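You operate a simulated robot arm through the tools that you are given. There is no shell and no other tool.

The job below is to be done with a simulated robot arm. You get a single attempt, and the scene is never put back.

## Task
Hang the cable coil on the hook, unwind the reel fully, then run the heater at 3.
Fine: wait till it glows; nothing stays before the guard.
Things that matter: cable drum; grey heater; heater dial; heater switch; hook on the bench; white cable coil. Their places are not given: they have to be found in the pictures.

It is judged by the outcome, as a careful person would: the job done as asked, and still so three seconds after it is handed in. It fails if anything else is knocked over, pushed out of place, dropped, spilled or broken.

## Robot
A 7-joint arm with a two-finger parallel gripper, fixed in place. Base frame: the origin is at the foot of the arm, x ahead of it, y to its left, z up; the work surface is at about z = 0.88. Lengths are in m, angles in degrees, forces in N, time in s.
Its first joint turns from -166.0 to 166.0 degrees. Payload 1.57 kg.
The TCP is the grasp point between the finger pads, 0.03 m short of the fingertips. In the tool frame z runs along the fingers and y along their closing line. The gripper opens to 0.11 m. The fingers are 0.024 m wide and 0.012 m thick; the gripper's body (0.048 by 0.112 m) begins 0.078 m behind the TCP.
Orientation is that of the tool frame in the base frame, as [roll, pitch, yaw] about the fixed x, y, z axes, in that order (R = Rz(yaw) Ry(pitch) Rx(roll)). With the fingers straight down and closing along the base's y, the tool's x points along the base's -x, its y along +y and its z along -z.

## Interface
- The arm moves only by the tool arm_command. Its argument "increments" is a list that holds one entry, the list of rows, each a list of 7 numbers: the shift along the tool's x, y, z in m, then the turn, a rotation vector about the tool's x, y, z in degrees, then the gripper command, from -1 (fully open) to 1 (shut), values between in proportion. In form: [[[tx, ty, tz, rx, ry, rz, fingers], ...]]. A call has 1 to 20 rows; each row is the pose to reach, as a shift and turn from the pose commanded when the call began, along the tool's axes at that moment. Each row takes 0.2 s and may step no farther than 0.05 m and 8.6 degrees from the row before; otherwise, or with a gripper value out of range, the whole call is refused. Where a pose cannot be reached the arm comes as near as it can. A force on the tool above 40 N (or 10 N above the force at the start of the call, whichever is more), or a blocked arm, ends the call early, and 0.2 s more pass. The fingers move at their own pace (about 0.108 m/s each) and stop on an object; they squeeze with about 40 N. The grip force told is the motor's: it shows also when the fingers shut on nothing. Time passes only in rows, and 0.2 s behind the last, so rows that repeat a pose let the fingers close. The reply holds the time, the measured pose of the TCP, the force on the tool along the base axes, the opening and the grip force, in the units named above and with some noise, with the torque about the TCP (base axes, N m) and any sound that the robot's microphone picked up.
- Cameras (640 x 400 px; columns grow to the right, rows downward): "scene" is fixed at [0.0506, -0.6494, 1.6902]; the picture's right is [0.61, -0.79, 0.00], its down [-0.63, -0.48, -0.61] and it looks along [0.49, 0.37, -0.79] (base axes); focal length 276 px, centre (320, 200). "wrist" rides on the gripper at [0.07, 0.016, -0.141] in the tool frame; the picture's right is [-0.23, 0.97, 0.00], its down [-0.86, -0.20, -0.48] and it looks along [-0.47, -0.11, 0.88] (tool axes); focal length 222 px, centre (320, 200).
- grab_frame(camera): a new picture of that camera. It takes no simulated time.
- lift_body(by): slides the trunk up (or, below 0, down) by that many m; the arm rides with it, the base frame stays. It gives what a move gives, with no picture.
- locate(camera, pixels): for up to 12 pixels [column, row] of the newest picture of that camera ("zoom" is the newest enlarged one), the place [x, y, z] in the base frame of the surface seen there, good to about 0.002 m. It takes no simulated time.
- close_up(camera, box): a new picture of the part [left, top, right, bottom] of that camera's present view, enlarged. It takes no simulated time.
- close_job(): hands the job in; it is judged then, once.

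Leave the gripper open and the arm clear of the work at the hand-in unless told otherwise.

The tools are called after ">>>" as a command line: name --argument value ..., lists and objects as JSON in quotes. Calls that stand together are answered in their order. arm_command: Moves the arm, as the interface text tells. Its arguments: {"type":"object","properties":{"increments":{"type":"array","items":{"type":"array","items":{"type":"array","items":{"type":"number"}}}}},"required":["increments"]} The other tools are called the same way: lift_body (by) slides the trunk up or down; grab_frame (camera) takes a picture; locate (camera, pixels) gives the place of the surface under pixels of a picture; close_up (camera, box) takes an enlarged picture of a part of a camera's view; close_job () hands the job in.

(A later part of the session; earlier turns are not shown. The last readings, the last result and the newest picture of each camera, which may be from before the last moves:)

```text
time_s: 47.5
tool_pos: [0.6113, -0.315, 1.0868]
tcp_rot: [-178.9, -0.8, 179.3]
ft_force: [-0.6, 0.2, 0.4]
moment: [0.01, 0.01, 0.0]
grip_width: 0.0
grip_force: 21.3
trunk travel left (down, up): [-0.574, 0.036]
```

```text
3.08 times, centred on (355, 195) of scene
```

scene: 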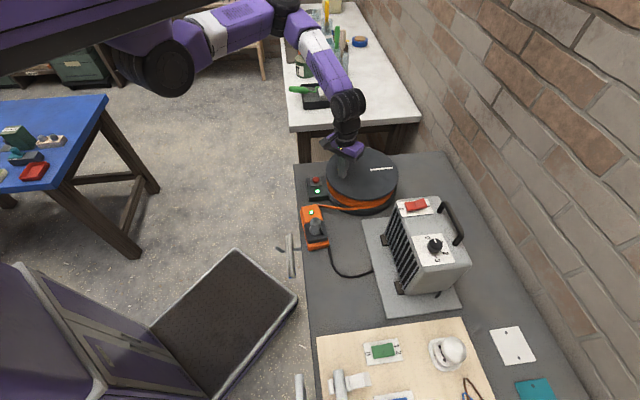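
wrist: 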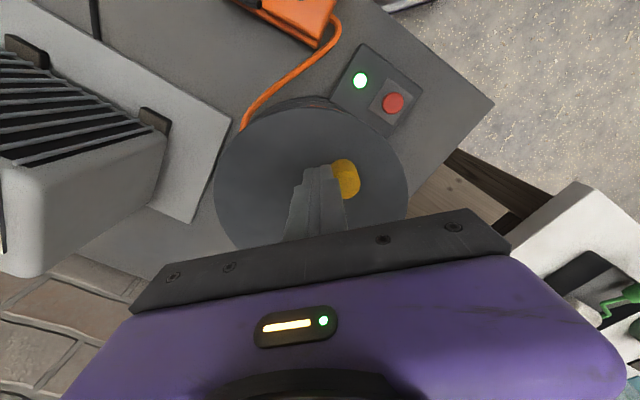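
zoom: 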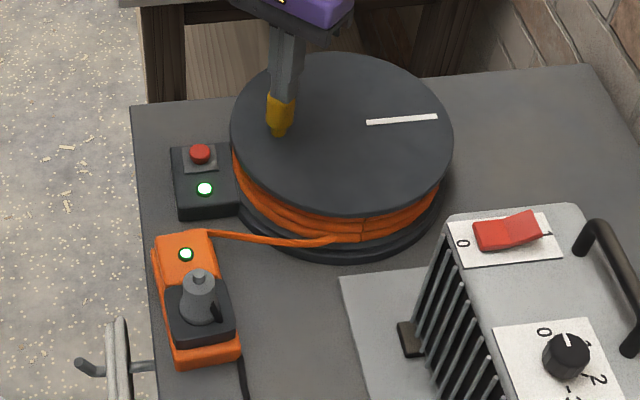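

I compare the winding now with the first close-up (same box), and measure the knob's place.

>>> close_up --camera "scene" --box '[325, 140, 405, 220]'

>>> locate --camera "zoom" --pixels '[[300, 345], [350, 340], [200, 300], [420, 320], [160, 250], [300, 320], [200, 345], [60, 330], [355, 330], [170, 275], [130, 330], [250, 325]]'

>>> locate --camera "wrist" --pixels '[[347, 178], [345, 165], [345, 192], [250, 115], [270, 95], [300, 75], [330, 50], [362, 80], [393, 103]]'

```text
5.00 times, centred on (365, 180) of scene
```

zoom: 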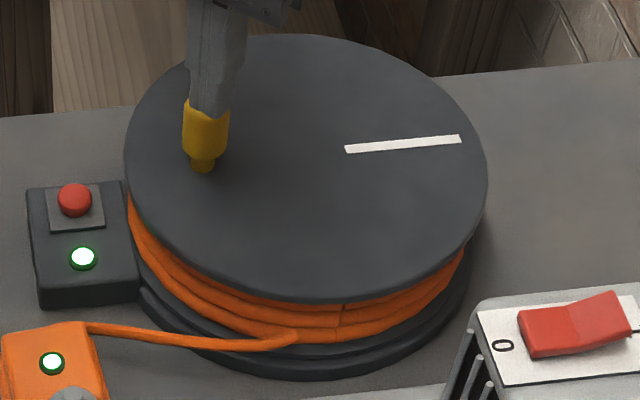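

```text
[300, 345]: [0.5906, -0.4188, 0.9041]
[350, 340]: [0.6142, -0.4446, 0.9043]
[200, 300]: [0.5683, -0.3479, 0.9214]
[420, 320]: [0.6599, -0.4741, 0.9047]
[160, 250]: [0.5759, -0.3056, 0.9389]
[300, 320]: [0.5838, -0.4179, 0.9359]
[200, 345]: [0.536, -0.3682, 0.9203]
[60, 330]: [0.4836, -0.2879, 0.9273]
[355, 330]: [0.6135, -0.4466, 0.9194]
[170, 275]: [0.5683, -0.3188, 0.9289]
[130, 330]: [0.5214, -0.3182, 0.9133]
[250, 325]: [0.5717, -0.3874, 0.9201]
```

```text
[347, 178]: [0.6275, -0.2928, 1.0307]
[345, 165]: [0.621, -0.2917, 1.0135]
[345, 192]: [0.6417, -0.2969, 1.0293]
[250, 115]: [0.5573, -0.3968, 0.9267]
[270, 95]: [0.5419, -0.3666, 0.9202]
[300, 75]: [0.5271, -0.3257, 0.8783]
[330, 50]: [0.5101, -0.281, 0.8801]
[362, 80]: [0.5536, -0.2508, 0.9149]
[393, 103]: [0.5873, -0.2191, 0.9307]
```

Winding radius grew from ~0.110 to ~0.119 m, which confirms clockwise = winding. Knob axis is at (0.6275,−0.293), angle 134°. I hop over to its other side (angle 90°, (0.6855,−0.270)) and go down again.

>>> arm_command --increments '[[[-0.02, 0.012, -0.005, -0.4, -0.3, -0.2, 1], [-0.05, 0.03, -0.005, -0.8, -0.6, -0.5, 1], [-0.0742, 0.045, -0.005, -1.1, -0.8, -0.7, 1], [-0.0742, 0.045, 0.03, -1.1, -0.8, -0.7, 1], [-0.0742, 0.045, 0.068, -1.1, -0.8, -0.7, 1], [-0.0742, 0.045, 0.068, -1.1, -0.8, -0.7, 1]]]'

>>> grab_frame --camera "wrist"

```text
time_s: 48.9
tool_pos: [0.6844, -0.2711, 1.0131]
tcp_rot: [-180.0, -0.1, -179.9]
ft_force: [0.2, 0.4, -1.1]
moment: [-0.01, 0.0, 0.0]
grip_width: 0.0
grip_force: 21.2
trunk travel left (down, up): [-0.574, 0.036]
```

```text
taken
```

wrist: 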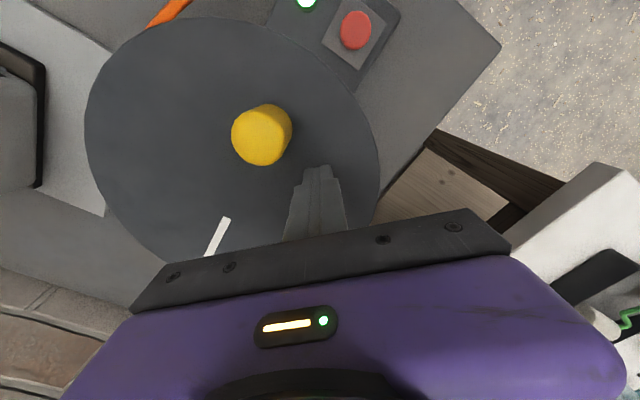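

The fingers are now on the other side of the knob. I push one full turn counter-clockwise and look at the cable.

>>> arm_command --increments '[[[0.0334, -0.0071, -0.003, 0, 0, 0, 1], [0.0609, -0.0271, -0.003, 0, 0, 0, 1], [0.078, -0.0567, -0.003, 0, 0, 0, 1], [0.0815, -0.0906, -0.003, 0, 0, 0, 1], [0.071, -0.123, -0.003, 0, 0, 0, 1], [0.0482, -0.1483, -0.003, 0, 0, 0, 1], [0.017, -0.1622, -0.003, 0, 0, 0, 1], [-0.017, -0.1622, -0.003, 0, 0, 0, 1], [-0.0482, -0.1483, -0.003, 0, 0, 0, 1], [-0.071, -0.123, -0.003, 0, 0, 0, 1], [-0.0815, -0.0906, -0.003, 0, 0, 0, 1], [-0.078, -0.0567, -0.003, 0, 0, 0, 1], [-0.0609, -0.0271, -0.003, 0, 0, 0, 1], [-0.0334, -0.0071, -0.003, 0, 0, 0, 1], [0, 0, -0.003, 0, 0, 0, 1]]]'

>>> grab_frame --camera "scene"

>>> close_up --camera "scene" --box '[325, 140, 405, 220]'

```text
time_s: 52.1
tool_pos: [0.6862, -0.2719, 1.0196]
tcp_rot: [-180.0, 0.0, -179.8]
ft_force: [-0.3, 0.4, 0.3]
moment: [0.03, -0.01, 0.0]
grip_width: 0.0002
grip_force: 21.0
trunk travel left (down, up): [-0.574, 0.036]
```

```text
taken
```

scene: 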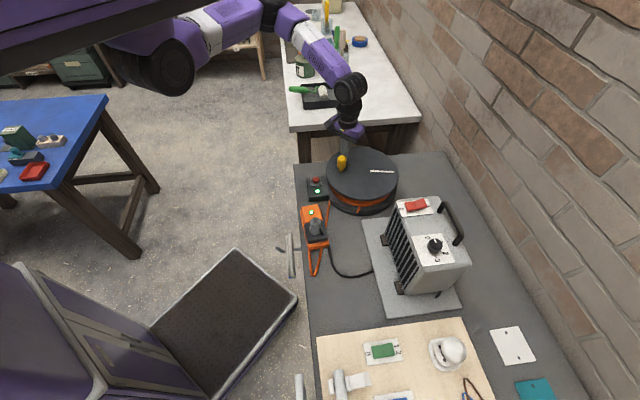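

```text
5.00 times, centred on (365, 180) of scene
```

zoom: 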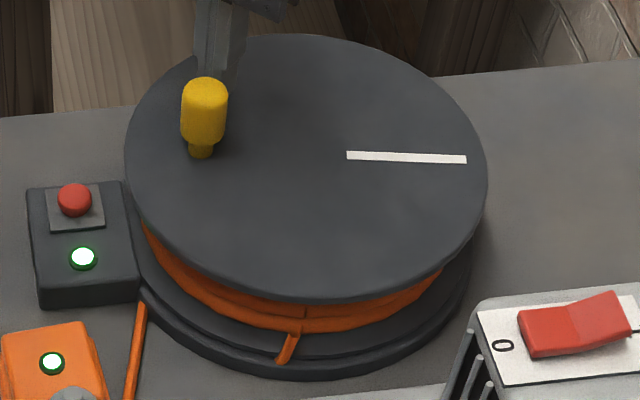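

The winding shrinks and slack appears at the socket: counter-clockwise is right. I keep turning, one turn per call.

>>> arm_command --increments '[[[0.0334, -0.0071, 0, 0, 0, 0, 1], [0.0609, -0.0271, 0, 0, 0, 0, 1], [0.078, -0.0567, 0, 0, 0, 0, 1], [0.0815, -0.0906, 0, 0, 0, 0, 1], [0.071, -0.123, 0, 0, 0, 0, 1], [0.0482, -0.1483, 0, 0, 0, 0, 1], [0.017, -0.1622, 0, 0, 0, 0, 1], [-0.017, -0.1622, 0, 0, 0, 0, 1], [-0.0482, -0.1483, 0, 0, 0, 0, 1], [-0.071, -0.123, 0, 0, 0, 0, 1], [-0.0815, -0.0906, 0, 0, 0, 0, 1], [-0.078, -0.0567, 0, 0, 0, 0, 1], [-0.0609, -0.0271, 0, 0, 0, 0, 1], [-0.0334, -0.0071, 0, 0, 0, 0, 1], [0, 0, 0, 0, 0, 0, 1]]]'

>>> close_up --camera "scene" --box '[280, 140, 420, 290]'

>>> close_up --camera "scene" --box '[325, 140, 405, 220]'

```text
time_s: 52.9
tool_pos: [0.6152, -0.3129, 1.0171]
tcp_rot: [178.9, 0.3, -179.5]
ft_force: [0.8, 3.5, -0.1]
moment: [-0.06, -0.02, 0.01]
grip_width: 0.0001
grip_force: 20.9
trunk travel left (down, up): [-0.574, 0.036]
stopped in row 3: the force on the tool passed its limit at 57 N (the readings are from after the stop); the commanded pose is now the measured one
```

```text
2.67 times, centred on (350, 215) of scene
```

zoom: 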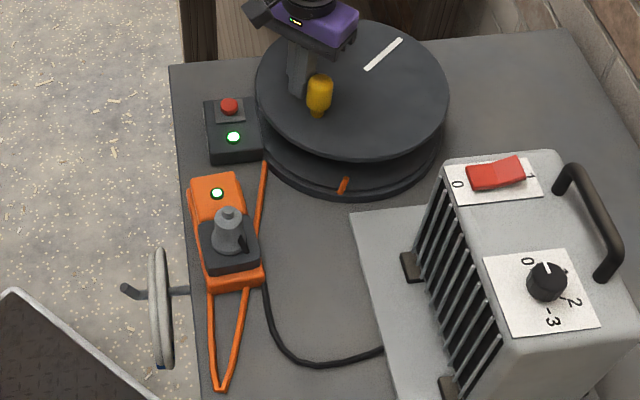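

```text
5.00 times, centred on (365, 180) of scene
```

zoom: 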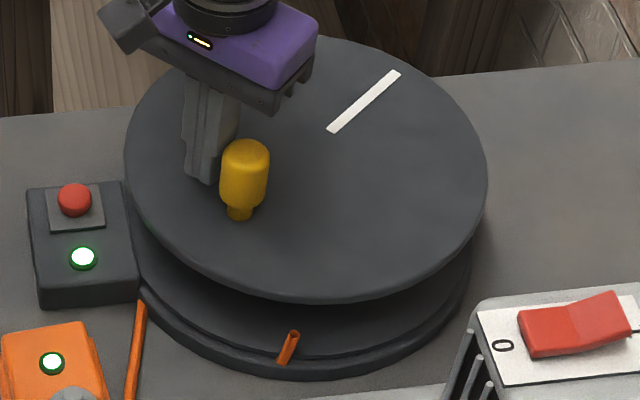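

It stopped at 57 N and no orange winding is left on the core: the reel is at its unwound end. I lift the hand clear and inspect drum and the loose cable.

>>> arm_command --increments '[[[-0.01, 0.008, 0, -0.5, 0.3, 0.2, 1], [-0.01, 0.008, -0.04, -1.1, 0.3, 0.4, 1], [-0.01, 0.008, -0.085, -1.1, 0.3, 0.4, 1], [-0.01, 0.008, -0.12, -1.1, 0.3, 0.4, 1], [-0.01, 0.008, -0.12, -1.1, 0.3, 0.4, 1]]]'

>>> grab_frame --camera "wrist"

>>> close_up --camera "scene" --box '[280, 140, 420, 290]'

>>> locate --camera "zoom" --pixels '[[218, 388], [212, 330], [245, 310], [230, 360], [262, 190], [320, 90], [215, 192], [228, 215], [232, 137], [228, 105], [350, 230], [290, 355]]'

```text
time_s: 54.1
tool_pos: [0.6255, -0.3087, 1.1363]
tcp_rot: [177.9, 0.0, -180.0]
ft_force: [0.6, 0.6, -0.7]
moment: [-0.03, -0.02, 0.04]
grip_width: 0.0003
grip_force: 21.3
trunk travel left (down, up): [-0.574, 0.036]
```

```text
taken
```

wrist: 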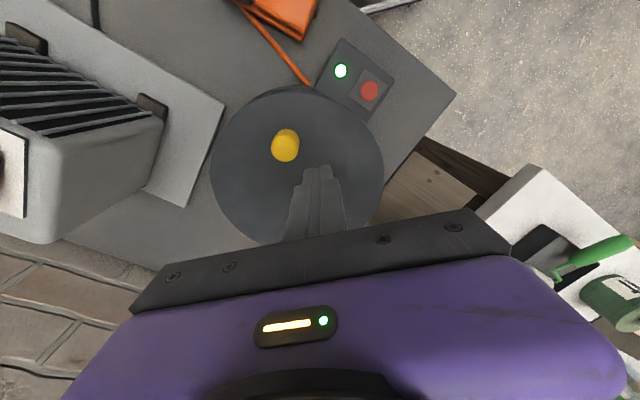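

```text
2.67 times, centred on (350, 215) of scene
```

zoom: 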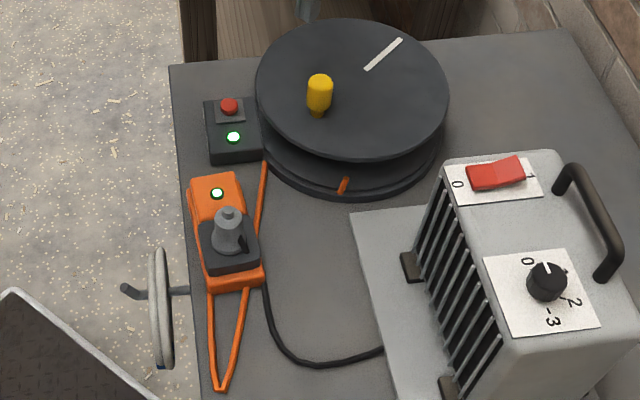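

```text
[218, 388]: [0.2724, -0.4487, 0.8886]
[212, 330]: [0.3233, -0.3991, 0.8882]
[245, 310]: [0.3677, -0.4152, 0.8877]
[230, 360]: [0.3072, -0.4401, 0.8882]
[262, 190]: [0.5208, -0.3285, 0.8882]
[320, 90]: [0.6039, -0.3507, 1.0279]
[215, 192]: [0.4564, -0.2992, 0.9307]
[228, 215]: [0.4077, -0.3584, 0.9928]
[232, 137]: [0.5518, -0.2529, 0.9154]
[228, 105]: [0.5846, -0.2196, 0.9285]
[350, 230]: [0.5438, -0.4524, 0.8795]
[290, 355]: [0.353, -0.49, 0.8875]
```

The mark/knob are at the new stop (knob ≈175°). I zoom into the gap to make sure no cable is left on the core.

>>> close_up --camera "scene" --box '[325, 175, 405, 220]'

>>> close_up --camera "wrist" --box '[190, 0, 470, 220]'

```text
8.00 times, centred on (365, 198) of scene
```

zoom: 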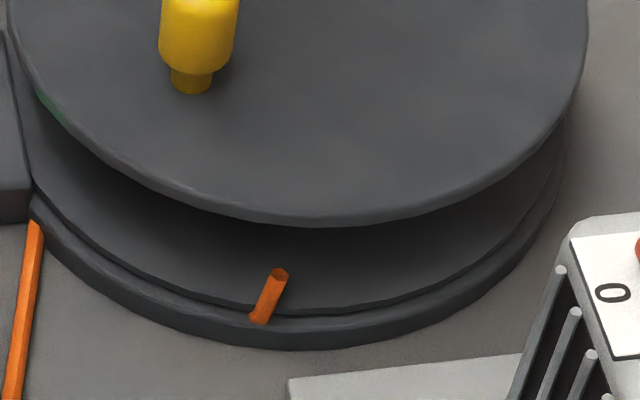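

```text
1.82 times, centred on (330, 110) of wrist
```

zoom: 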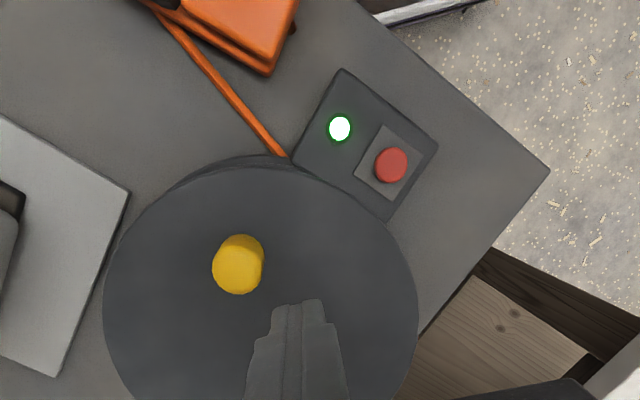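

The core looks bare. Next the heater. I measure the dial plate, dial, switch and handle from the scene view.

>>> close_up --camera "scene" --box '[385, 190, 475, 275]'

>>> locate --camera "zoom" --pixels '[[345, 225], [345, 245], [300, 205], [300, 280], [400, 300], [380, 205], [335, 290], [250, 150], [430, 280], [150, 60], [230, 75], [190, 70]]'

>>> locate --camera "zoom" --pixels '[[110, 95], [250, 100], [320, 60], [385, 85], [430, 180], [470, 205], [175, 50], [210, 55], [125, 130], [160, 200], [240, 330], [200, 270]]'

```text
4.71 times, centred on (430, 232) of scene
```

zoom: 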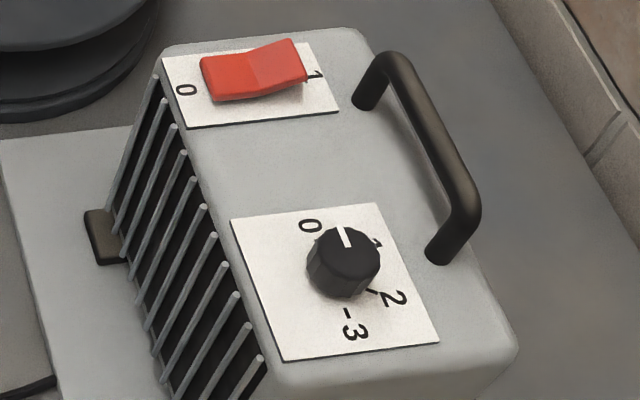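

```text
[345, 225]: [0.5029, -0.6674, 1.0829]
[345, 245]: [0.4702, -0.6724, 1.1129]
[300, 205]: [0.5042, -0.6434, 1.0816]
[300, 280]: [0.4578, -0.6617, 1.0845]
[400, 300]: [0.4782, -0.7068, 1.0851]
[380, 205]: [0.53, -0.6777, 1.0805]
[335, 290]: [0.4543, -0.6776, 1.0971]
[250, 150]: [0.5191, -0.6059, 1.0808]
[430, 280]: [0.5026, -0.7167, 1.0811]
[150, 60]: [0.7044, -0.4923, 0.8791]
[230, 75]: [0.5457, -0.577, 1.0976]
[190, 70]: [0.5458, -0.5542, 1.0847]
```

```text
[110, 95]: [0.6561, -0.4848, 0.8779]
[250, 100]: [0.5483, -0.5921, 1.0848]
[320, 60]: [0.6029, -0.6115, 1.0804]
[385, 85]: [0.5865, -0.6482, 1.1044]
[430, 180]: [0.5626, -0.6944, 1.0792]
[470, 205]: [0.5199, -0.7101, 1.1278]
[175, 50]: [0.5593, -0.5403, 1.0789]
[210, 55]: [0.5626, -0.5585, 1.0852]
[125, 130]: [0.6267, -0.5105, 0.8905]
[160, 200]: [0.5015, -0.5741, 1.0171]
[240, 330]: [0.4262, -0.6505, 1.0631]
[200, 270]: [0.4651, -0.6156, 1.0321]
```

Heater top is z≈1.08, dial top ≈1.113 at about (0.467,−0.673), handle top ≈1.13. I move the hand up and over to look down at the dial with the wrist camera.

>>> arm_command --increments '[[[0.0, 0.0, -0.04, 0.7, 0, 0, 1], [0.01, -0.02, -0.08, 1.4, 0, 0, 1], [0.03, -0.055, -0.105, 2.1, 0, 0, 1], [0.053, -0.095, -0.114, 2.1, 0, 0, 1], [0.076, -0.135, -0.114, 2.1, 0, 0, 1], [0.1, -0.175, -0.114, 2.1, 0, 0, 1], [0.125, -0.215, -0.114, 2.1, 0, 0, 1], [0.15, -0.255, -0.114, 2.1, 0, 0, 1], [0.175, -0.295, -0.114, 2.1, 0, 0, 1], [0.192, -0.325, -0.114, 2.1, 0, 0, 1], [0.2055, -0.3513, -0.114, 2.1, 0, 0, 1], [0.2055, -0.3513, -0.114, 2.1, 0, 0, 1]]]'

>>> grab_frame --camera "scene"

>>> grab_frame --camera "wrist"

```text
time_s: 56.7
tool_pos: [0.4193, -0.6627, 1.239]
tcp_rot: [179.9, 0.0, -180.0]
ft_force: [0.7, -0.2, 0.1]
moment: [0.0, -0.03, -0.02]
grip_width: 0.0001
grip_force: 21.4
trunk travel left (down, up): [-0.574, 0.036]
```

```text
taken
```

scene: 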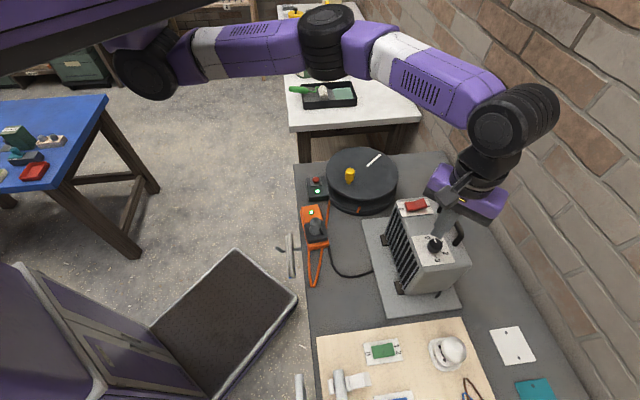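

```text
taken
```

wrist: 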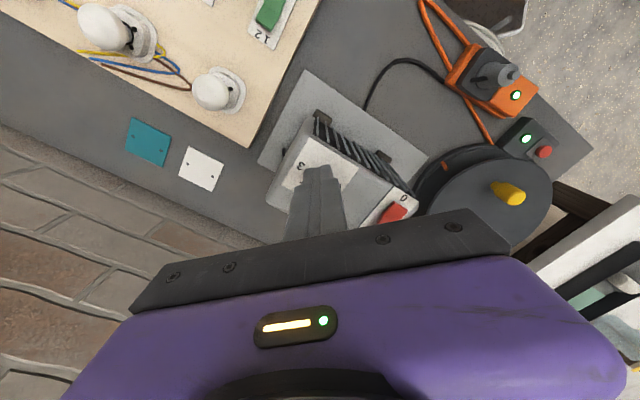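

The fingers hide the dial; I shift the hand 0.09 m further (+x) so that the dial shows above them.

>>> arm_command --increments '[[[-0.03, 0.005, 0, 0, 0, 0, 1], [-0.06, 0.01, 0, 0, 0, 0, 1], [-0.09, 0.015, 0, 0, 0, 0, 1], [-0.09, 0.015, 0, 0, 0, 0, 1]]]'

>>> grab_frame --camera "wrist"

>>> close_up --camera "wrist" --box '[220, 60, 460, 230]'

```text
time_s: 57.7
tool_pos: [0.5095, -0.6484, 1.2404]
tcp_rot: [-180.0, 0.0, 179.9]
ft_force: [0.8, 0.2, -0.9]
moment: [-0.04, 0.01, -0.02]
grip_width: 0.0
grip_force: 21.5
trunk travel left (down, up): [-0.574, 0.036]
```

```text
taken
```

wrist: 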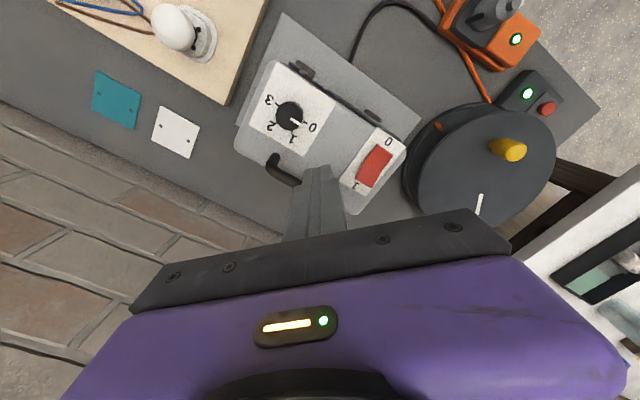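

```text
2.35 times, centred on (340, 145) of wrist
```

zoom: 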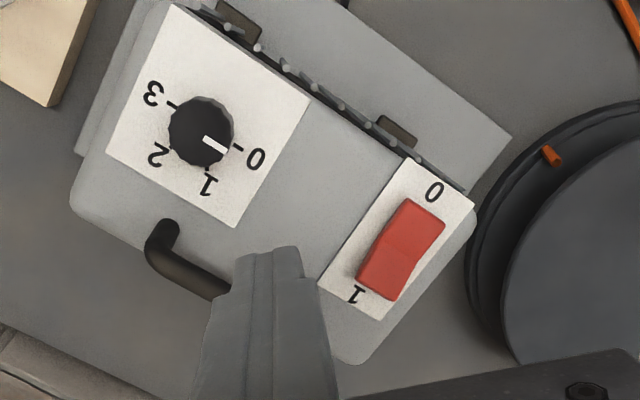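

Now the dial is clear: pointer at 0; ticks 0, 1, 2, 3 run round it. I measure ticks, dial centre and rocker.

>>> locate --camera "zoom" --pixels '[[238, 150], [207, 173], [169, 150], [172, 105], [200, 128], [215, 145], [203, 135], [430, 215], [375, 285], [400, 245], [415, 235], [385, 275]]'

>>> close_up --camera "wrist" --box '[250, 60, 340, 160]'

```text
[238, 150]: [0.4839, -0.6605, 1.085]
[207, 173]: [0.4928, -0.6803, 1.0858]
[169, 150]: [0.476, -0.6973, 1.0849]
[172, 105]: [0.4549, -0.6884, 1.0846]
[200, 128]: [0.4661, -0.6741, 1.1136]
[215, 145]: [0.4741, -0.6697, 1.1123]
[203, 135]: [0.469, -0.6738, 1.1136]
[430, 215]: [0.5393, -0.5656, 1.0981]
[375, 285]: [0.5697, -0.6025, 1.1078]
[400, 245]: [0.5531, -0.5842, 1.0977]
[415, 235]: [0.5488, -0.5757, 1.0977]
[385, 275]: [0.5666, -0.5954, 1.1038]
```

```text
4.00 times, centred on (295, 110) of wrist
```

zoom: 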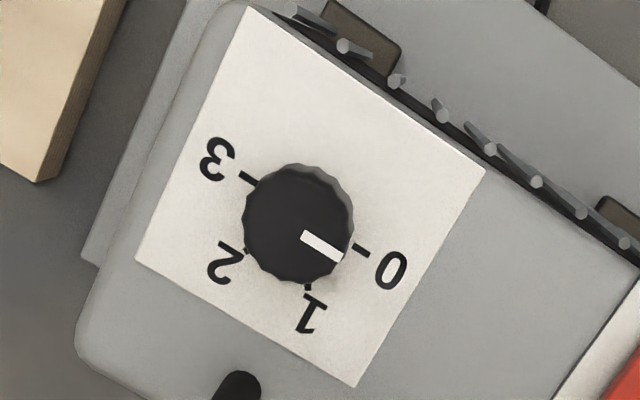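

Ticks lie at base angles 45° (0), −15° (1), −75° (2), −135° (3); dial centre ≈(0.468,−0.674). So 3 is 180° clockwise. I'll do it in two 90° grips. First: open to 0.055, turn the tool 45° the other way and stand above the dial at z=1.20.

>>> arm_command --increments '[[[0.007, -0.0043, 0.005, 0, 0, -7.5, 0.5], [0.014, -0.0086, 0.01, 0, 0, -15, 0], [0.021, -0.0128, 0.02, 0, 0, -22.5, 0], [0.028, -0.017, 0.03, 0, 0, -30, 0], [0.035, -0.0213, 0.035, 0, 0, -37.5, 0], [0.0415, -0.0256, 0.04, 0, 0, -45, 0], [0.0415, -0.0256, 0.04, 0, 0, -45, 0]]]'

>>> grab_frame --camera "wrist"

>>> grab_frame --camera "scene"

```text
time_s: 59.3
tool_pos: [0.4693, -0.6729, 1.1986]
tcp_rot: [-180.0, 0.1, -134.9]
ft_force: [-0.1, 0.3, 0.7]
moment: [0.01, -0.03, 0.0]
grip_width: 0.055
grip_force: 0.0
trunk travel left (down, up): [-0.574, 0.036]
```

```text
taken
```

wrist: 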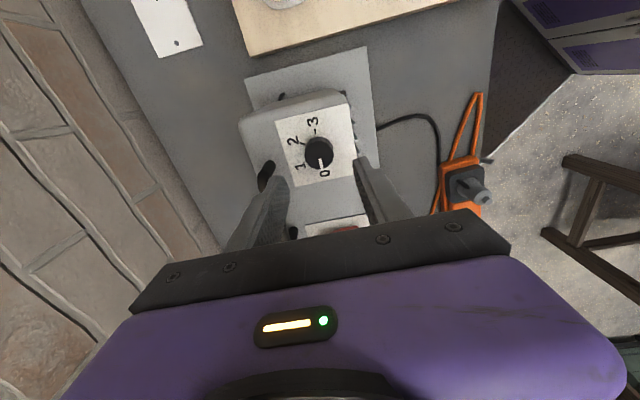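

```text
taken
```

scene: 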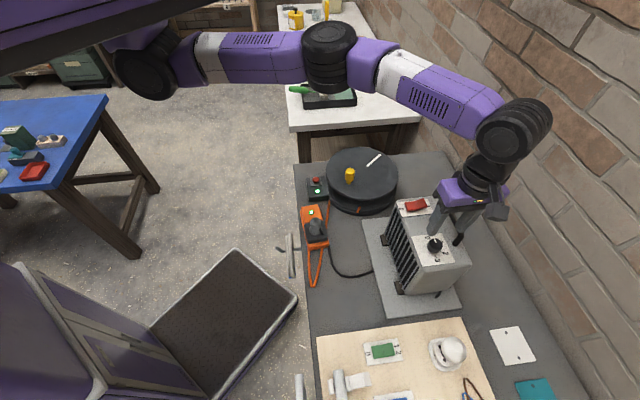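

The tool turned fine. The +d finger has about 1.5 cm clearance from the handle post. I descend to TCP z≈1.121 with opening 0.05 and check before gripping.

>>> arm_command --increments '[[[0.0, 0, 0.025, 0, 0, 0, 0.09], [0, 0, 0.05, 0, 0, 0, 0.09], [0, 0, 0.065, 0, 0, 0, 0.09], [0, 0, 0.078, 0, 0, 0, 0.09], [0, 0, 0.078, 0, 0, 0, 0.09]]]'

>>> grab_frame --camera "wrist"

>>> close_up --camera "scene" --box '[390, 190, 490, 290]'

```text
time_s: 60.5
tool_pos: [0.4689, -0.6735, 1.12]
tcp_rot: [180.0, 0.1, -135.0]
ft_force: [0.4, 0.2, 0.5]
moment: [-0.02, 0.0, 0.02]
grip_width: 0.05
grip_force: 0.1
trunk travel left (down, up): [-0.574, 0.036]
```

```text
taken
```

wrist: 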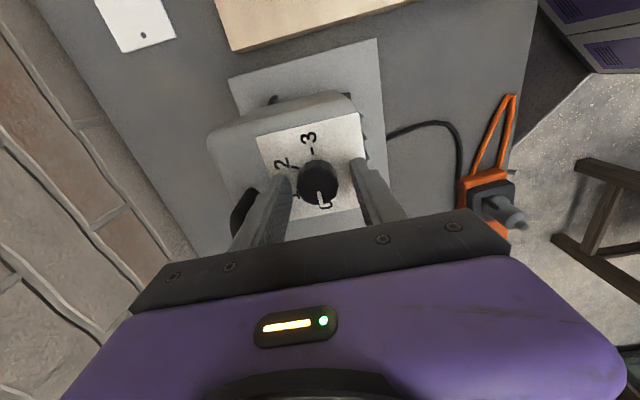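

```text
4.00 times, centred on (440, 240) of scene
```

zoom: 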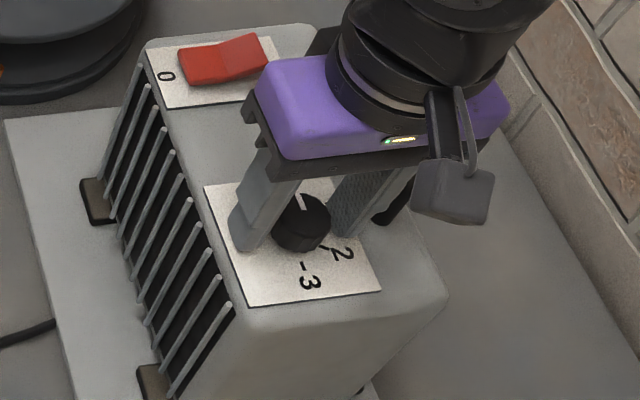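

The dial sits between the fingers. I close on it and turn 90° clockwise (seen from above).

>>> arm_command --increments '[[[0, 0, 0, 0, 0, 0, 1], [0, 0, 0, 0, 0, 0, 1], [0, 0, 0, 0, 0, 7.5, 1], [0, 0, 0, 0, 0, 15, 1], [0, 0, 0, 0, 0, 22.5, 1], [0, 0, 0, 0, 0, 30, 1], [0, 0, 0, 0, 0, 37.5, 1], [0, 0, 0, 0, 0, 45, 1], [0, 0, 0, 0, 0, 52.5, 1], [0, 0, 0, 0, 0, 60, 1], [0, 0, 0, 0, 0, 67.5, 1], [0, 0, 0, 0, 0, 75, 1], [0, 0, 0, 0, 0, 82.5, 1], [0, 0, 0, 0, 0, 90, 1], [0, 0, 0, 0, 0, 90, 1]]]'

>>> grab_frame --camera "wrist"

>>> close_up --camera "scene" --box '[390, 190, 490, 290]'

```text
time_s: 63.7
tool_pos: [0.4671, -0.6737, 1.1197]
tcp_rot: [179.9, -0.2, 135.0]
ft_force: [-5.1, -0.6, 1.2]
moment: [0.01, -0.18, 0.05]
grip_width: 0.0314
grip_force: 39.9
trunk travel left (down, up): [-0.574, 0.036]
```

```text
taken
```

wrist: 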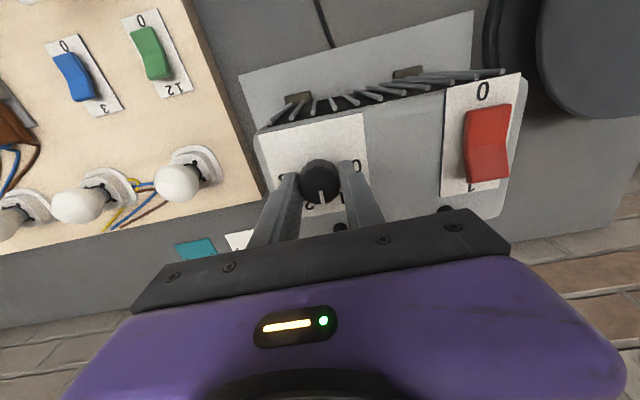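

```text
4.00 times, centred on (440, 240) of scene
```

zoom: 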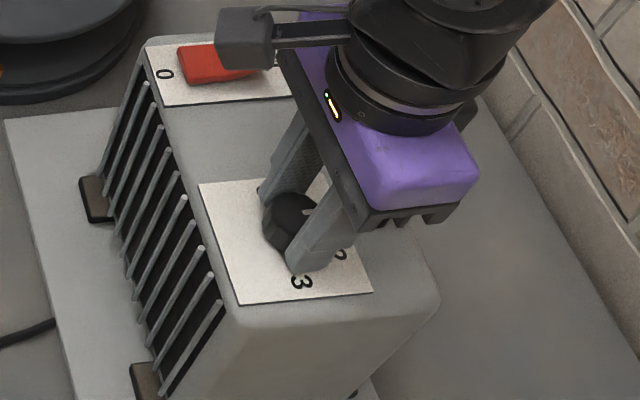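

The dial turned to −45° (between 1 and 2). The heater may have shifted by a few mm, so I release, lift a little and re-measure the dial centre before the second half.

>>> arm_command --increments '[[[0, 0, 0, 0, 0, 0, 0.3], [0, 0, 0, 0, 0, 0, 0.09], [0, 0, -0.03, 0, 0, 0, 0.09], [0, 0, -0.06, 0, 0, 0, 0.09], [0, 0, -0.06, 0, 0, 0, 0.09]]]'

>>> grab_frame --camera "wrist"

>>> close_up --camera "scene" --box '[385, 190, 475, 275]'

```text
time_s: 64.9
tool_pos: [0.4671, -0.6724, 1.18]
tcp_rot: [179.9, 0.0, 135.1]
ft_force: [0.5, 0.1, -0.9]
moment: [-0.01, -0.02, 0.0]
grip_width: 0.0504
grip_force: 0.0
trunk travel left (down, up): [-0.574, 0.036]
```

```text
taken
```

wrist: 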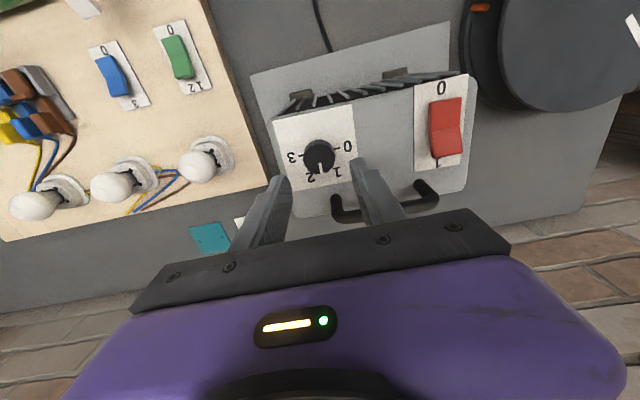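

```text
4.71 times, centred on (430, 232) of scene
```

zoom: 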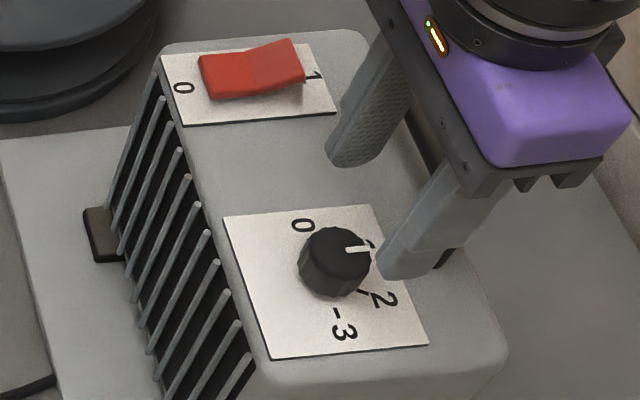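

The heater turned by about 1.5° (a few mm). To avoid more I centre precisely on the dial now. Measuring the dial from the wrist close-up.

>>> close_up --camera "wrist" --box '[260, 100, 380, 200]'

>>> locate --camera "zoom" --pixels '[[316, 222], [236, 222], [398, 222], [316, 150], [316, 292], [252, 290], [428, 198], [202, 212], [265, 170], [370, 170], [375, 275], [316, 200]]'

```text
4.00 times, centred on (320, 150) of wrist
```

zoom: 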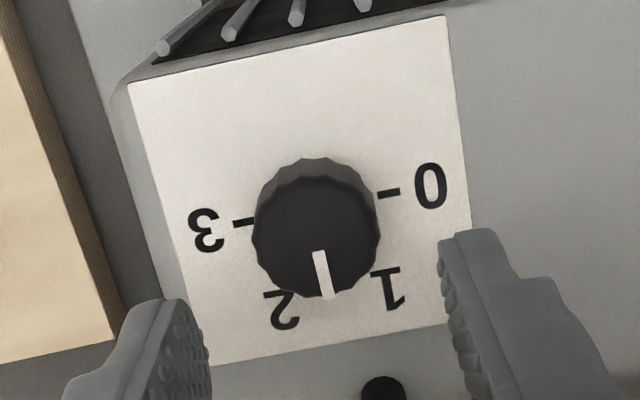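

```text
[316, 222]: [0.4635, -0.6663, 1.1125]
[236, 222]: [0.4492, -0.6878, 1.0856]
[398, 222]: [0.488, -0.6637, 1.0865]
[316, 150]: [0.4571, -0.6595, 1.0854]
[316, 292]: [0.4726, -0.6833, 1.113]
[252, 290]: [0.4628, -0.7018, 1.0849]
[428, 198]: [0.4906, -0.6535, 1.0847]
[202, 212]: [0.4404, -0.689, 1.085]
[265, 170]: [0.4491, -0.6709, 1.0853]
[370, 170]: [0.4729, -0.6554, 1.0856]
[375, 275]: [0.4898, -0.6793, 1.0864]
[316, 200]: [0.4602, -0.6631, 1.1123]
```

I locate the 0 and 3 ticks again for a better centre.

>>> locate --camera "zoom" --pixels '[[388, 193], [382, 194], [398, 191], [243, 222], [234, 224], [250, 221], [130, 85], [443, 17], [472, 228], [316, 178], [256, 235], [378, 228]]'

>>> close_up --camera "wrist" --box '[400, 70, 480, 190]'

```text
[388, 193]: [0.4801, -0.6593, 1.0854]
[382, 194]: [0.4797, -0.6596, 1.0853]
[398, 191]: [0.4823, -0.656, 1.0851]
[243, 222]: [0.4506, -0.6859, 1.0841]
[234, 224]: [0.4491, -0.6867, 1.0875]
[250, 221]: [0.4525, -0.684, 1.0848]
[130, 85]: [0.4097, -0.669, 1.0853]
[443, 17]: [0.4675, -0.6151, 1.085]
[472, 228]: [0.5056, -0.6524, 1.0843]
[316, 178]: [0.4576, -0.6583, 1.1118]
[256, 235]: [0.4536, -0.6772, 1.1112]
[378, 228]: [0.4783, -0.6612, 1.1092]
```

```text
3.33 times, centred on (440, 130) of wrist
```

zoom: 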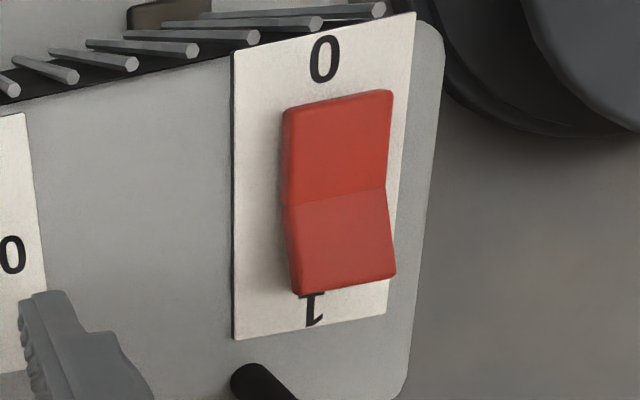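

The dial centre is now ≈(0.4657,−0.6705) and the pointer is 88–90° on its way. At height I turn the tool back 90°, recentre by 3.6 mm, and go down over the dial again.

>>> arm_command --increments '[[[0.0005, 0, 0, 0, 0, -7.5, 0.09], [0.001, 0, 0, 0, 0, -15, 0.09], [0.0015, 0, 0, 0, 0, -22.5, 0.09], [0.002, 0, 0, 0, 0, -30, 0.09], [0.0025, 0, 0, 0, 0, -37.5, 0.09], [0.003, 0, 0, 0, 0, -45, 0.09], [0.0036, 0, 0, 0, 0, -52.5, 0.09], [0.0036, 0, 0, 0, 0, -60, 0.09], [0.0036, 0, 0, 0, 0, -67.5, 0.09], [0.0036, 0, 0, 0, 0, -75, 0.09], [0.0036, 0, 0, 0, 0, -82.5, 0.09], [0.0036, 0, 0, 0, 0, -90, 0.09], [0.0036, 0, 0, 0, 0, -90, 0.09]]]'

>>> close_up --camera "wrist" --box '[240, 100, 400, 220]'

```text
time_s: 67.7
tool_pos: [0.4651, -0.6702, 1.1802]
tcp_rot: [179.9, 0.1, -134.9]
ft_force: [0.7, 0.5, 0.1]
moment: [-0.01, 0.0, -0.01]
grip_width: 0.0503
grip_force: 0.0
trunk travel left (down, up): [-0.574, 0.036]
```

```text
3.33 times, centred on (320, 160) of wrist
```

zoom: 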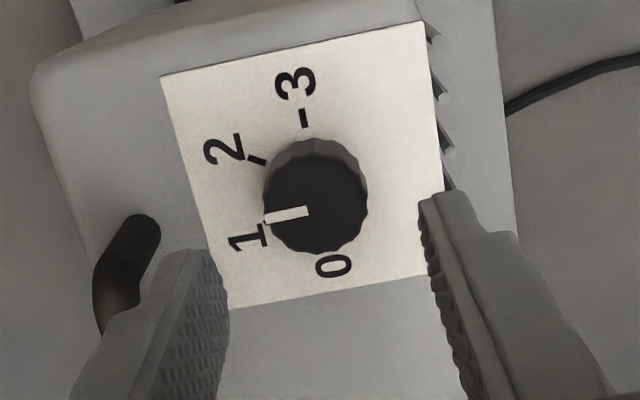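

Aligned over the dial. I descend 0.06 m, close, and turn another 90° clockwise.

>>> arm_command --increments '[[[0, 0, 0.03, 0, 0, 0, 0.09], [0, 0, 0.06, 0, 0, 0, 0.09], [0, 0, 0.06, 0, 0, 0, 0.09], [0, 0, 0.06, 0, 0, 0, 0.3], [0, 0, 0.06, 0, 0, 0, 0.5], [0, 0, 0.06, 0, 0, 0, 0.5]]]'

>>> close_up --camera "scene" --box '[385, 190, 475, 275]'

```text
time_s: 69.1
tool_pos: [0.4653, -0.6718, 1.1183]
tcp_rot: [-179.8, 0.0, -135.0]
ft_force: [4.0, -4.1, -1.0]
moment: [-0.46, -0.16, -0.01]
grip_width: 0.0317
grip_force: 39.8
trunk travel left (down, up): [-0.574, 0.036]
```

```text
4.71 times, centred on (430, 232) of scene
```

zoom: 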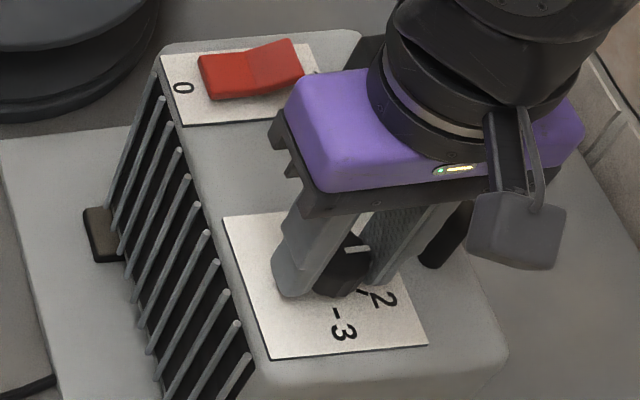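

The grip has seated with ~6 N sideways; I shift 1 mm toward the dial's own centre while turning 90° clockwise.

>>> arm_command --increments '[[[0, -0.001, 0, 0, 0, 0, 0.5], [0, -0.001, 0, 0, 0, 7.5, 0.5], [0, -0.001, 0, 0, 0, 15, 0.5], [0, -0.001, 0, 0, 0, 22.5, 0.5], [0, -0.001, 0, 0, 0, 30, 0.5], [0, -0.001, 0, 0, 0, 37.5, 0.5], [0, -0.001, 0, 0, 0, 45, 0.5], [0, -0.001, 0, 0, 0, 52.5, 0.5], [0, -0.001, 0, 0, 0, 60, 0.5], [0, -0.001, 0, 0, 0, 67.5, 0.5], [0, -0.001, 0, 0, 0, 75, 0.5], [0, -0.001, 0, 0, 0, 82.5, 0.5], [0, -0.001, 0, 0, 0, 90, 0.5], [0, -0.001, 0, 0, 0, 90, 0.5]]]'

>>> close_up --camera "scene" --box '[385, 190, 475, 275]'

>>> close_up --camera "wrist" --box '[240, 100, 400, 220]'

```text
time_s: 72.1
tool_pos: [0.4662, -0.6725, 1.121]
tcp_rot: [179.9, 0.0, 134.9]
ft_force: [1.9, -0.4, -0.4]
moment: [-0.17, -0.05, -0.03]
grip_width: 0.0311
grip_force: 40.4
trunk travel left (down, up): [-0.574, 0.036]
```

```text
4.71 times, centred on (430, 232) of scene
```

zoom: 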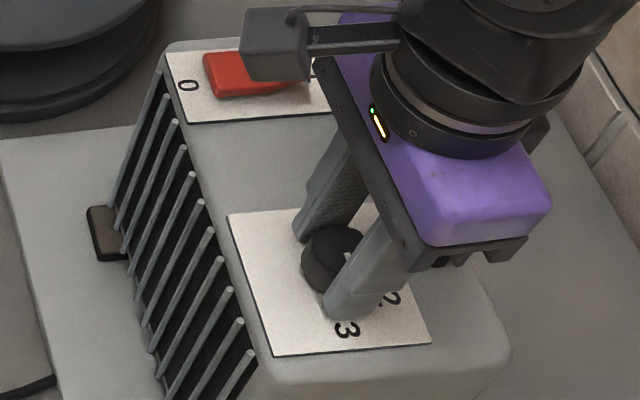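

```text
3.33 times, centred on (320, 160) of wrist
```

zoom: 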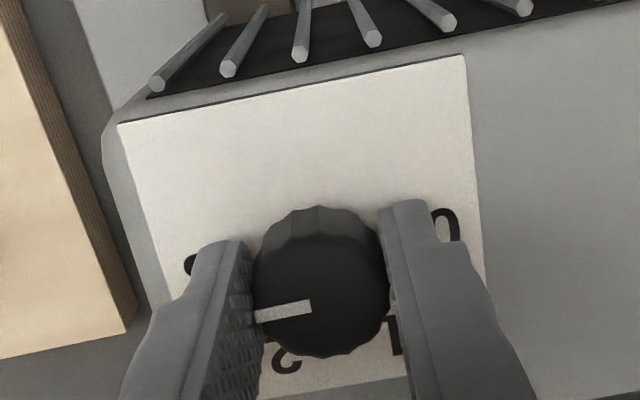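

The pointer now faces the 3 side. I open, lift 0.06 m and check pointer against tick 3.

>>> arm_command --increments '[[[0, 0, 0, 0, 0, 0, 0.3], [0, 0, 0, 0, 0, 0, 0.09], [0, 0, 0, 0, 0, 0, 0.09], [0, 0, -0.03, 0, 0, 0, 0.09], [0, 0, -0.065, 0, 0, 0, 0.09], [0, 0, -0.065, 0, 0, 0, 0.09]]]'

>>> close_up --camera "wrist" --box '[250, 100, 390, 200]'

>>> close_up --camera "scene" --box '[385, 190, 475, 275]'

```text
time_s: 73.5
tool_pos: [0.4663, -0.6724, 1.1856]
tcp_rot: [180.0, 0.0, 135.0]
ft_force: [-0.3, -0.3, 0.6]
moment: [0.0, 0.02, -0.02]
grip_width: 0.05
grip_force: 0.1
trunk travel left (down, up): [-0.574, 0.036]
```

```text
4.00 times, centred on (320, 150) of wrist
```

zoom: 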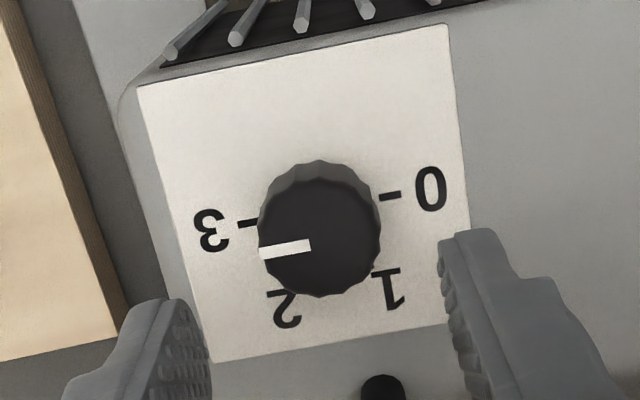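

```text
4.71 times, centred on (430, 232) of scene
```

zoom: 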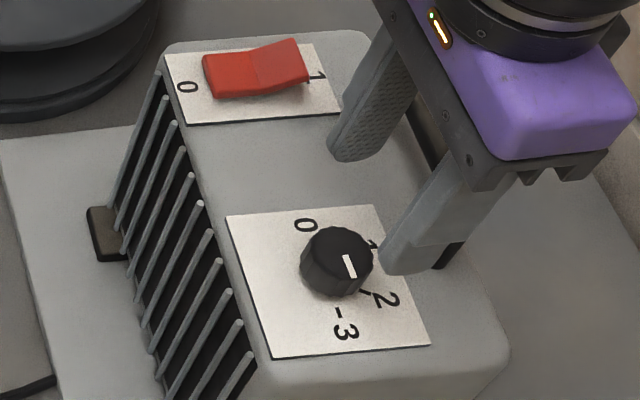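

The pointer is parallel to the 0–3 line, pointing at 3. Now the switch: I measure the rocker again (its 1 side is raised).

>>> locate --camera "zoom" --pixels '[[280, 60], [290, 55], [295, 72], [268, 75], [253, 70], [245, 62], [225, 78], [212, 68], [300, 85], [270, 50], [305, 75]]'

>>> grab_frame --camera "wrist"

>>> close_up --camera "wrist" --box '[400, 60, 490, 190]'

>>> locate --camera "zoom" --pixels '[[330, 240], [340, 270], [300, 270], [380, 270], [335, 190], [335, 130], [340, 285], [310, 190], [380, 190]]'

```text
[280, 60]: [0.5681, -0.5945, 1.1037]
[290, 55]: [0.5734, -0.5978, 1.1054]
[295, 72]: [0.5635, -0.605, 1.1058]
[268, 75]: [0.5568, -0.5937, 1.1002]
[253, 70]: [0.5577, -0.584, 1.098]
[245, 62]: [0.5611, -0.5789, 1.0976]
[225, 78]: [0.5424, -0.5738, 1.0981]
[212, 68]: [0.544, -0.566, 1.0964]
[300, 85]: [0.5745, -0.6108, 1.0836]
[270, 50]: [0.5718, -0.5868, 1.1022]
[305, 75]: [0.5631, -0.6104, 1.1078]
```

```text
taken
```

wrist: 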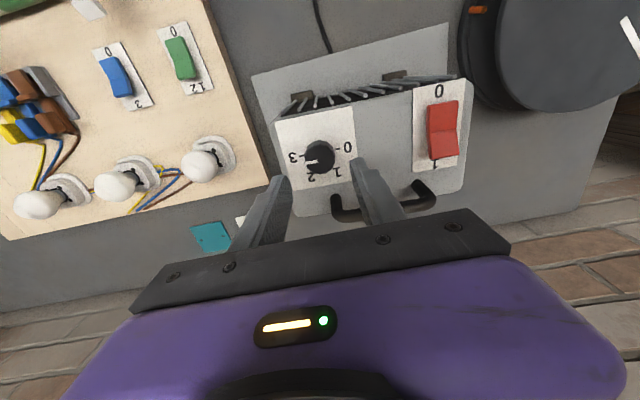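

```text
3.08 times, centred on (445, 125) of wrist
```

zoom: 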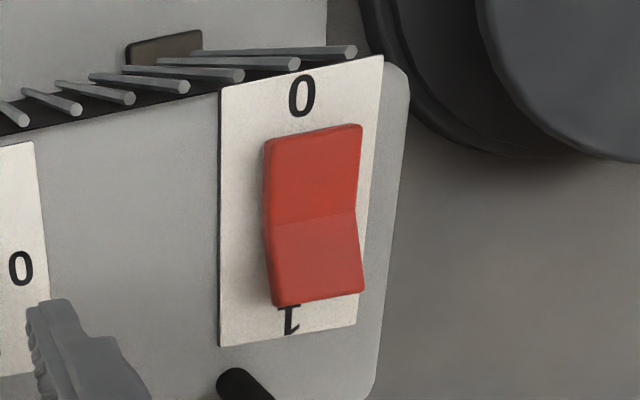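

```text
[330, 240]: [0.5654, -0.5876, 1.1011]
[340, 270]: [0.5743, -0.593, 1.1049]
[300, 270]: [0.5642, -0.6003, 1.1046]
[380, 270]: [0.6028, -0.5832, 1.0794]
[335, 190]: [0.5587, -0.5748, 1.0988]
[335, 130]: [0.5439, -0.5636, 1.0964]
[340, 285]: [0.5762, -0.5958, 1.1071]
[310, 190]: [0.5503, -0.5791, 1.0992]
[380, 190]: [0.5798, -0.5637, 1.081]
```

Rocker: crease at d≈0.81, raised 1-end at d≈0.832, centre line s≈−0.020, i.e. press spot (0.570,−0.598), surface z≈1.106. I shut the fingers and move over it.

>>> arm_command --increments '[[[-0.004, 0.025, 0, 0, 0, 0, 1], [-0.008, 0.05, 0, 0, 0, 0, 1], [-0.012, 0.075, 0, 0, 0, 0, 1], [-0.016, 0.1, 0, 0, 0, 0, 1], [-0.0208, 0.1259, 0, 0, 0, 0, 1], [-0.0208, 0.1259, 0, 0, 0, 0, 1], [-0.0208, 0.1259, 0.025, 0, 0, 0, 1], [-0.0208, 0.1259, 0.04, 0, 0, 0, 1], [-0.0208, 0.1259, 0.04, 0, 0, 0, 1]]]'

>>> close_up --camera "scene" --box '[385, 190, 475, 275]'

>>> grab_frame --camera "wrist"

```text
time_s: 75.5
tool_pos: [0.5699, -0.5963, 1.1449]
tcp_rot: [179.9, 0.0, 135.0]
ft_force: [-0.3, 0.4, -0.3]
moment: [0.01, 0.04, 0.03]
grip_width: 0.0002
grip_force: 21.7
trunk travel left (down, up): [-0.574, 0.036]
```

```text
4.71 times, centred on (430, 232) of scene
```

zoom: 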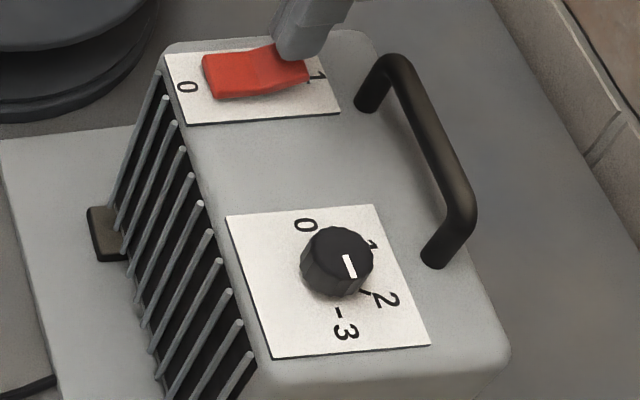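

```text
taken
```

wrist: 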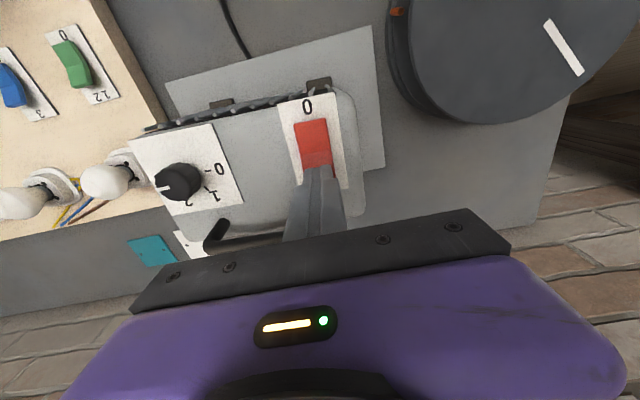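

The fingertips are just above the 1-side. I press down in small steps.

>>> arm_command --increments '[[[0, 0, 0.006, 0, 0, 0, 1], [0, 0, 0.011, 0, 0, 0, 1], [0, 0, 0.015, 0, 0, 0, 1], [0, 0, 0.019, 0, 0, 0, 1], [0, 0, 0.021, 0, 0, 0, 1]]]'

>>> close_up --camera "scene" --box '[385, 190, 475, 275]'

```text
time_s: 76.7
tool_pos: [0.5698, -0.5971, 1.1283]
tcp_rot: [180.0, 0.2, 135.0]
ft_force: [-1.2, 7.0, 30.2]
moment: [0.43, 0.27, -0.13]
grip_width: 0.0
grip_force: 20.9
trunk travel left (down, up): [-0.574, 0.036]
```

```text
4.71 times, centred on (430, 232) of scene
```

zoom: 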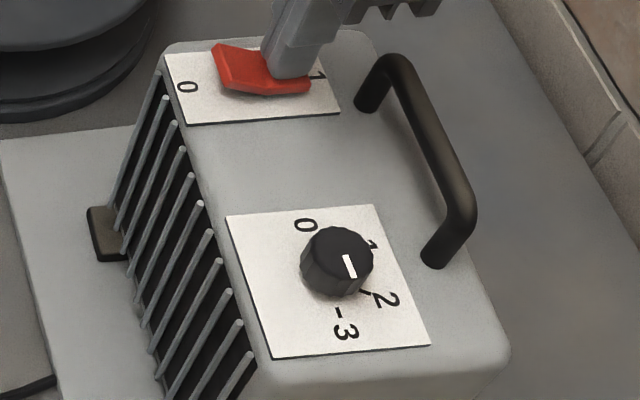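

The rocker has tipped: 1 side down, 0 side up. I lift straight off and look at the heater, reel box and socket lamps.

>>> arm_command --increments '[[[0, 0, -0.01, 0, 0, 0, 1], [0, 0, -0.04, 0, 0, 0, 1], [0, 0, -0.08, 0, 0, 0, 1], [0, 0, -0.1, 0, 0, 0, 1]]]'

>>> grab_frame --camera "scene"

>>> close_up --camera "scene" --box '[300, 140, 480, 300]'

```text
time_s: 77.7
tool_pos: [0.5698, -0.5964, 1.2245]
tcp_rot: [179.9, 0.0, 135.0]
ft_force: [1.0, 0.7, 0.3]
moment: [0.02, 0.0, 0.0]
grip_width: 0.0
grip_force: 21.2
trunk travel left (down, up): [-0.574, 0.036]
```

```text
taken
```

scene: 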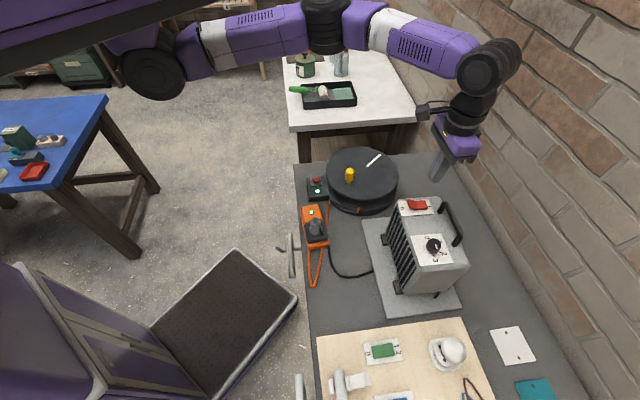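

```text
2.50 times, centred on (390, 220) of scene
```

zoom: 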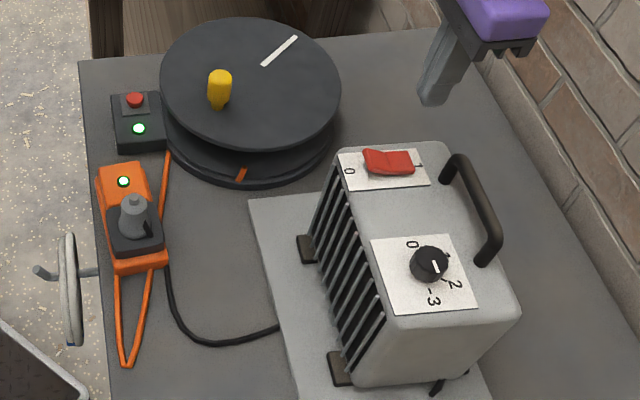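

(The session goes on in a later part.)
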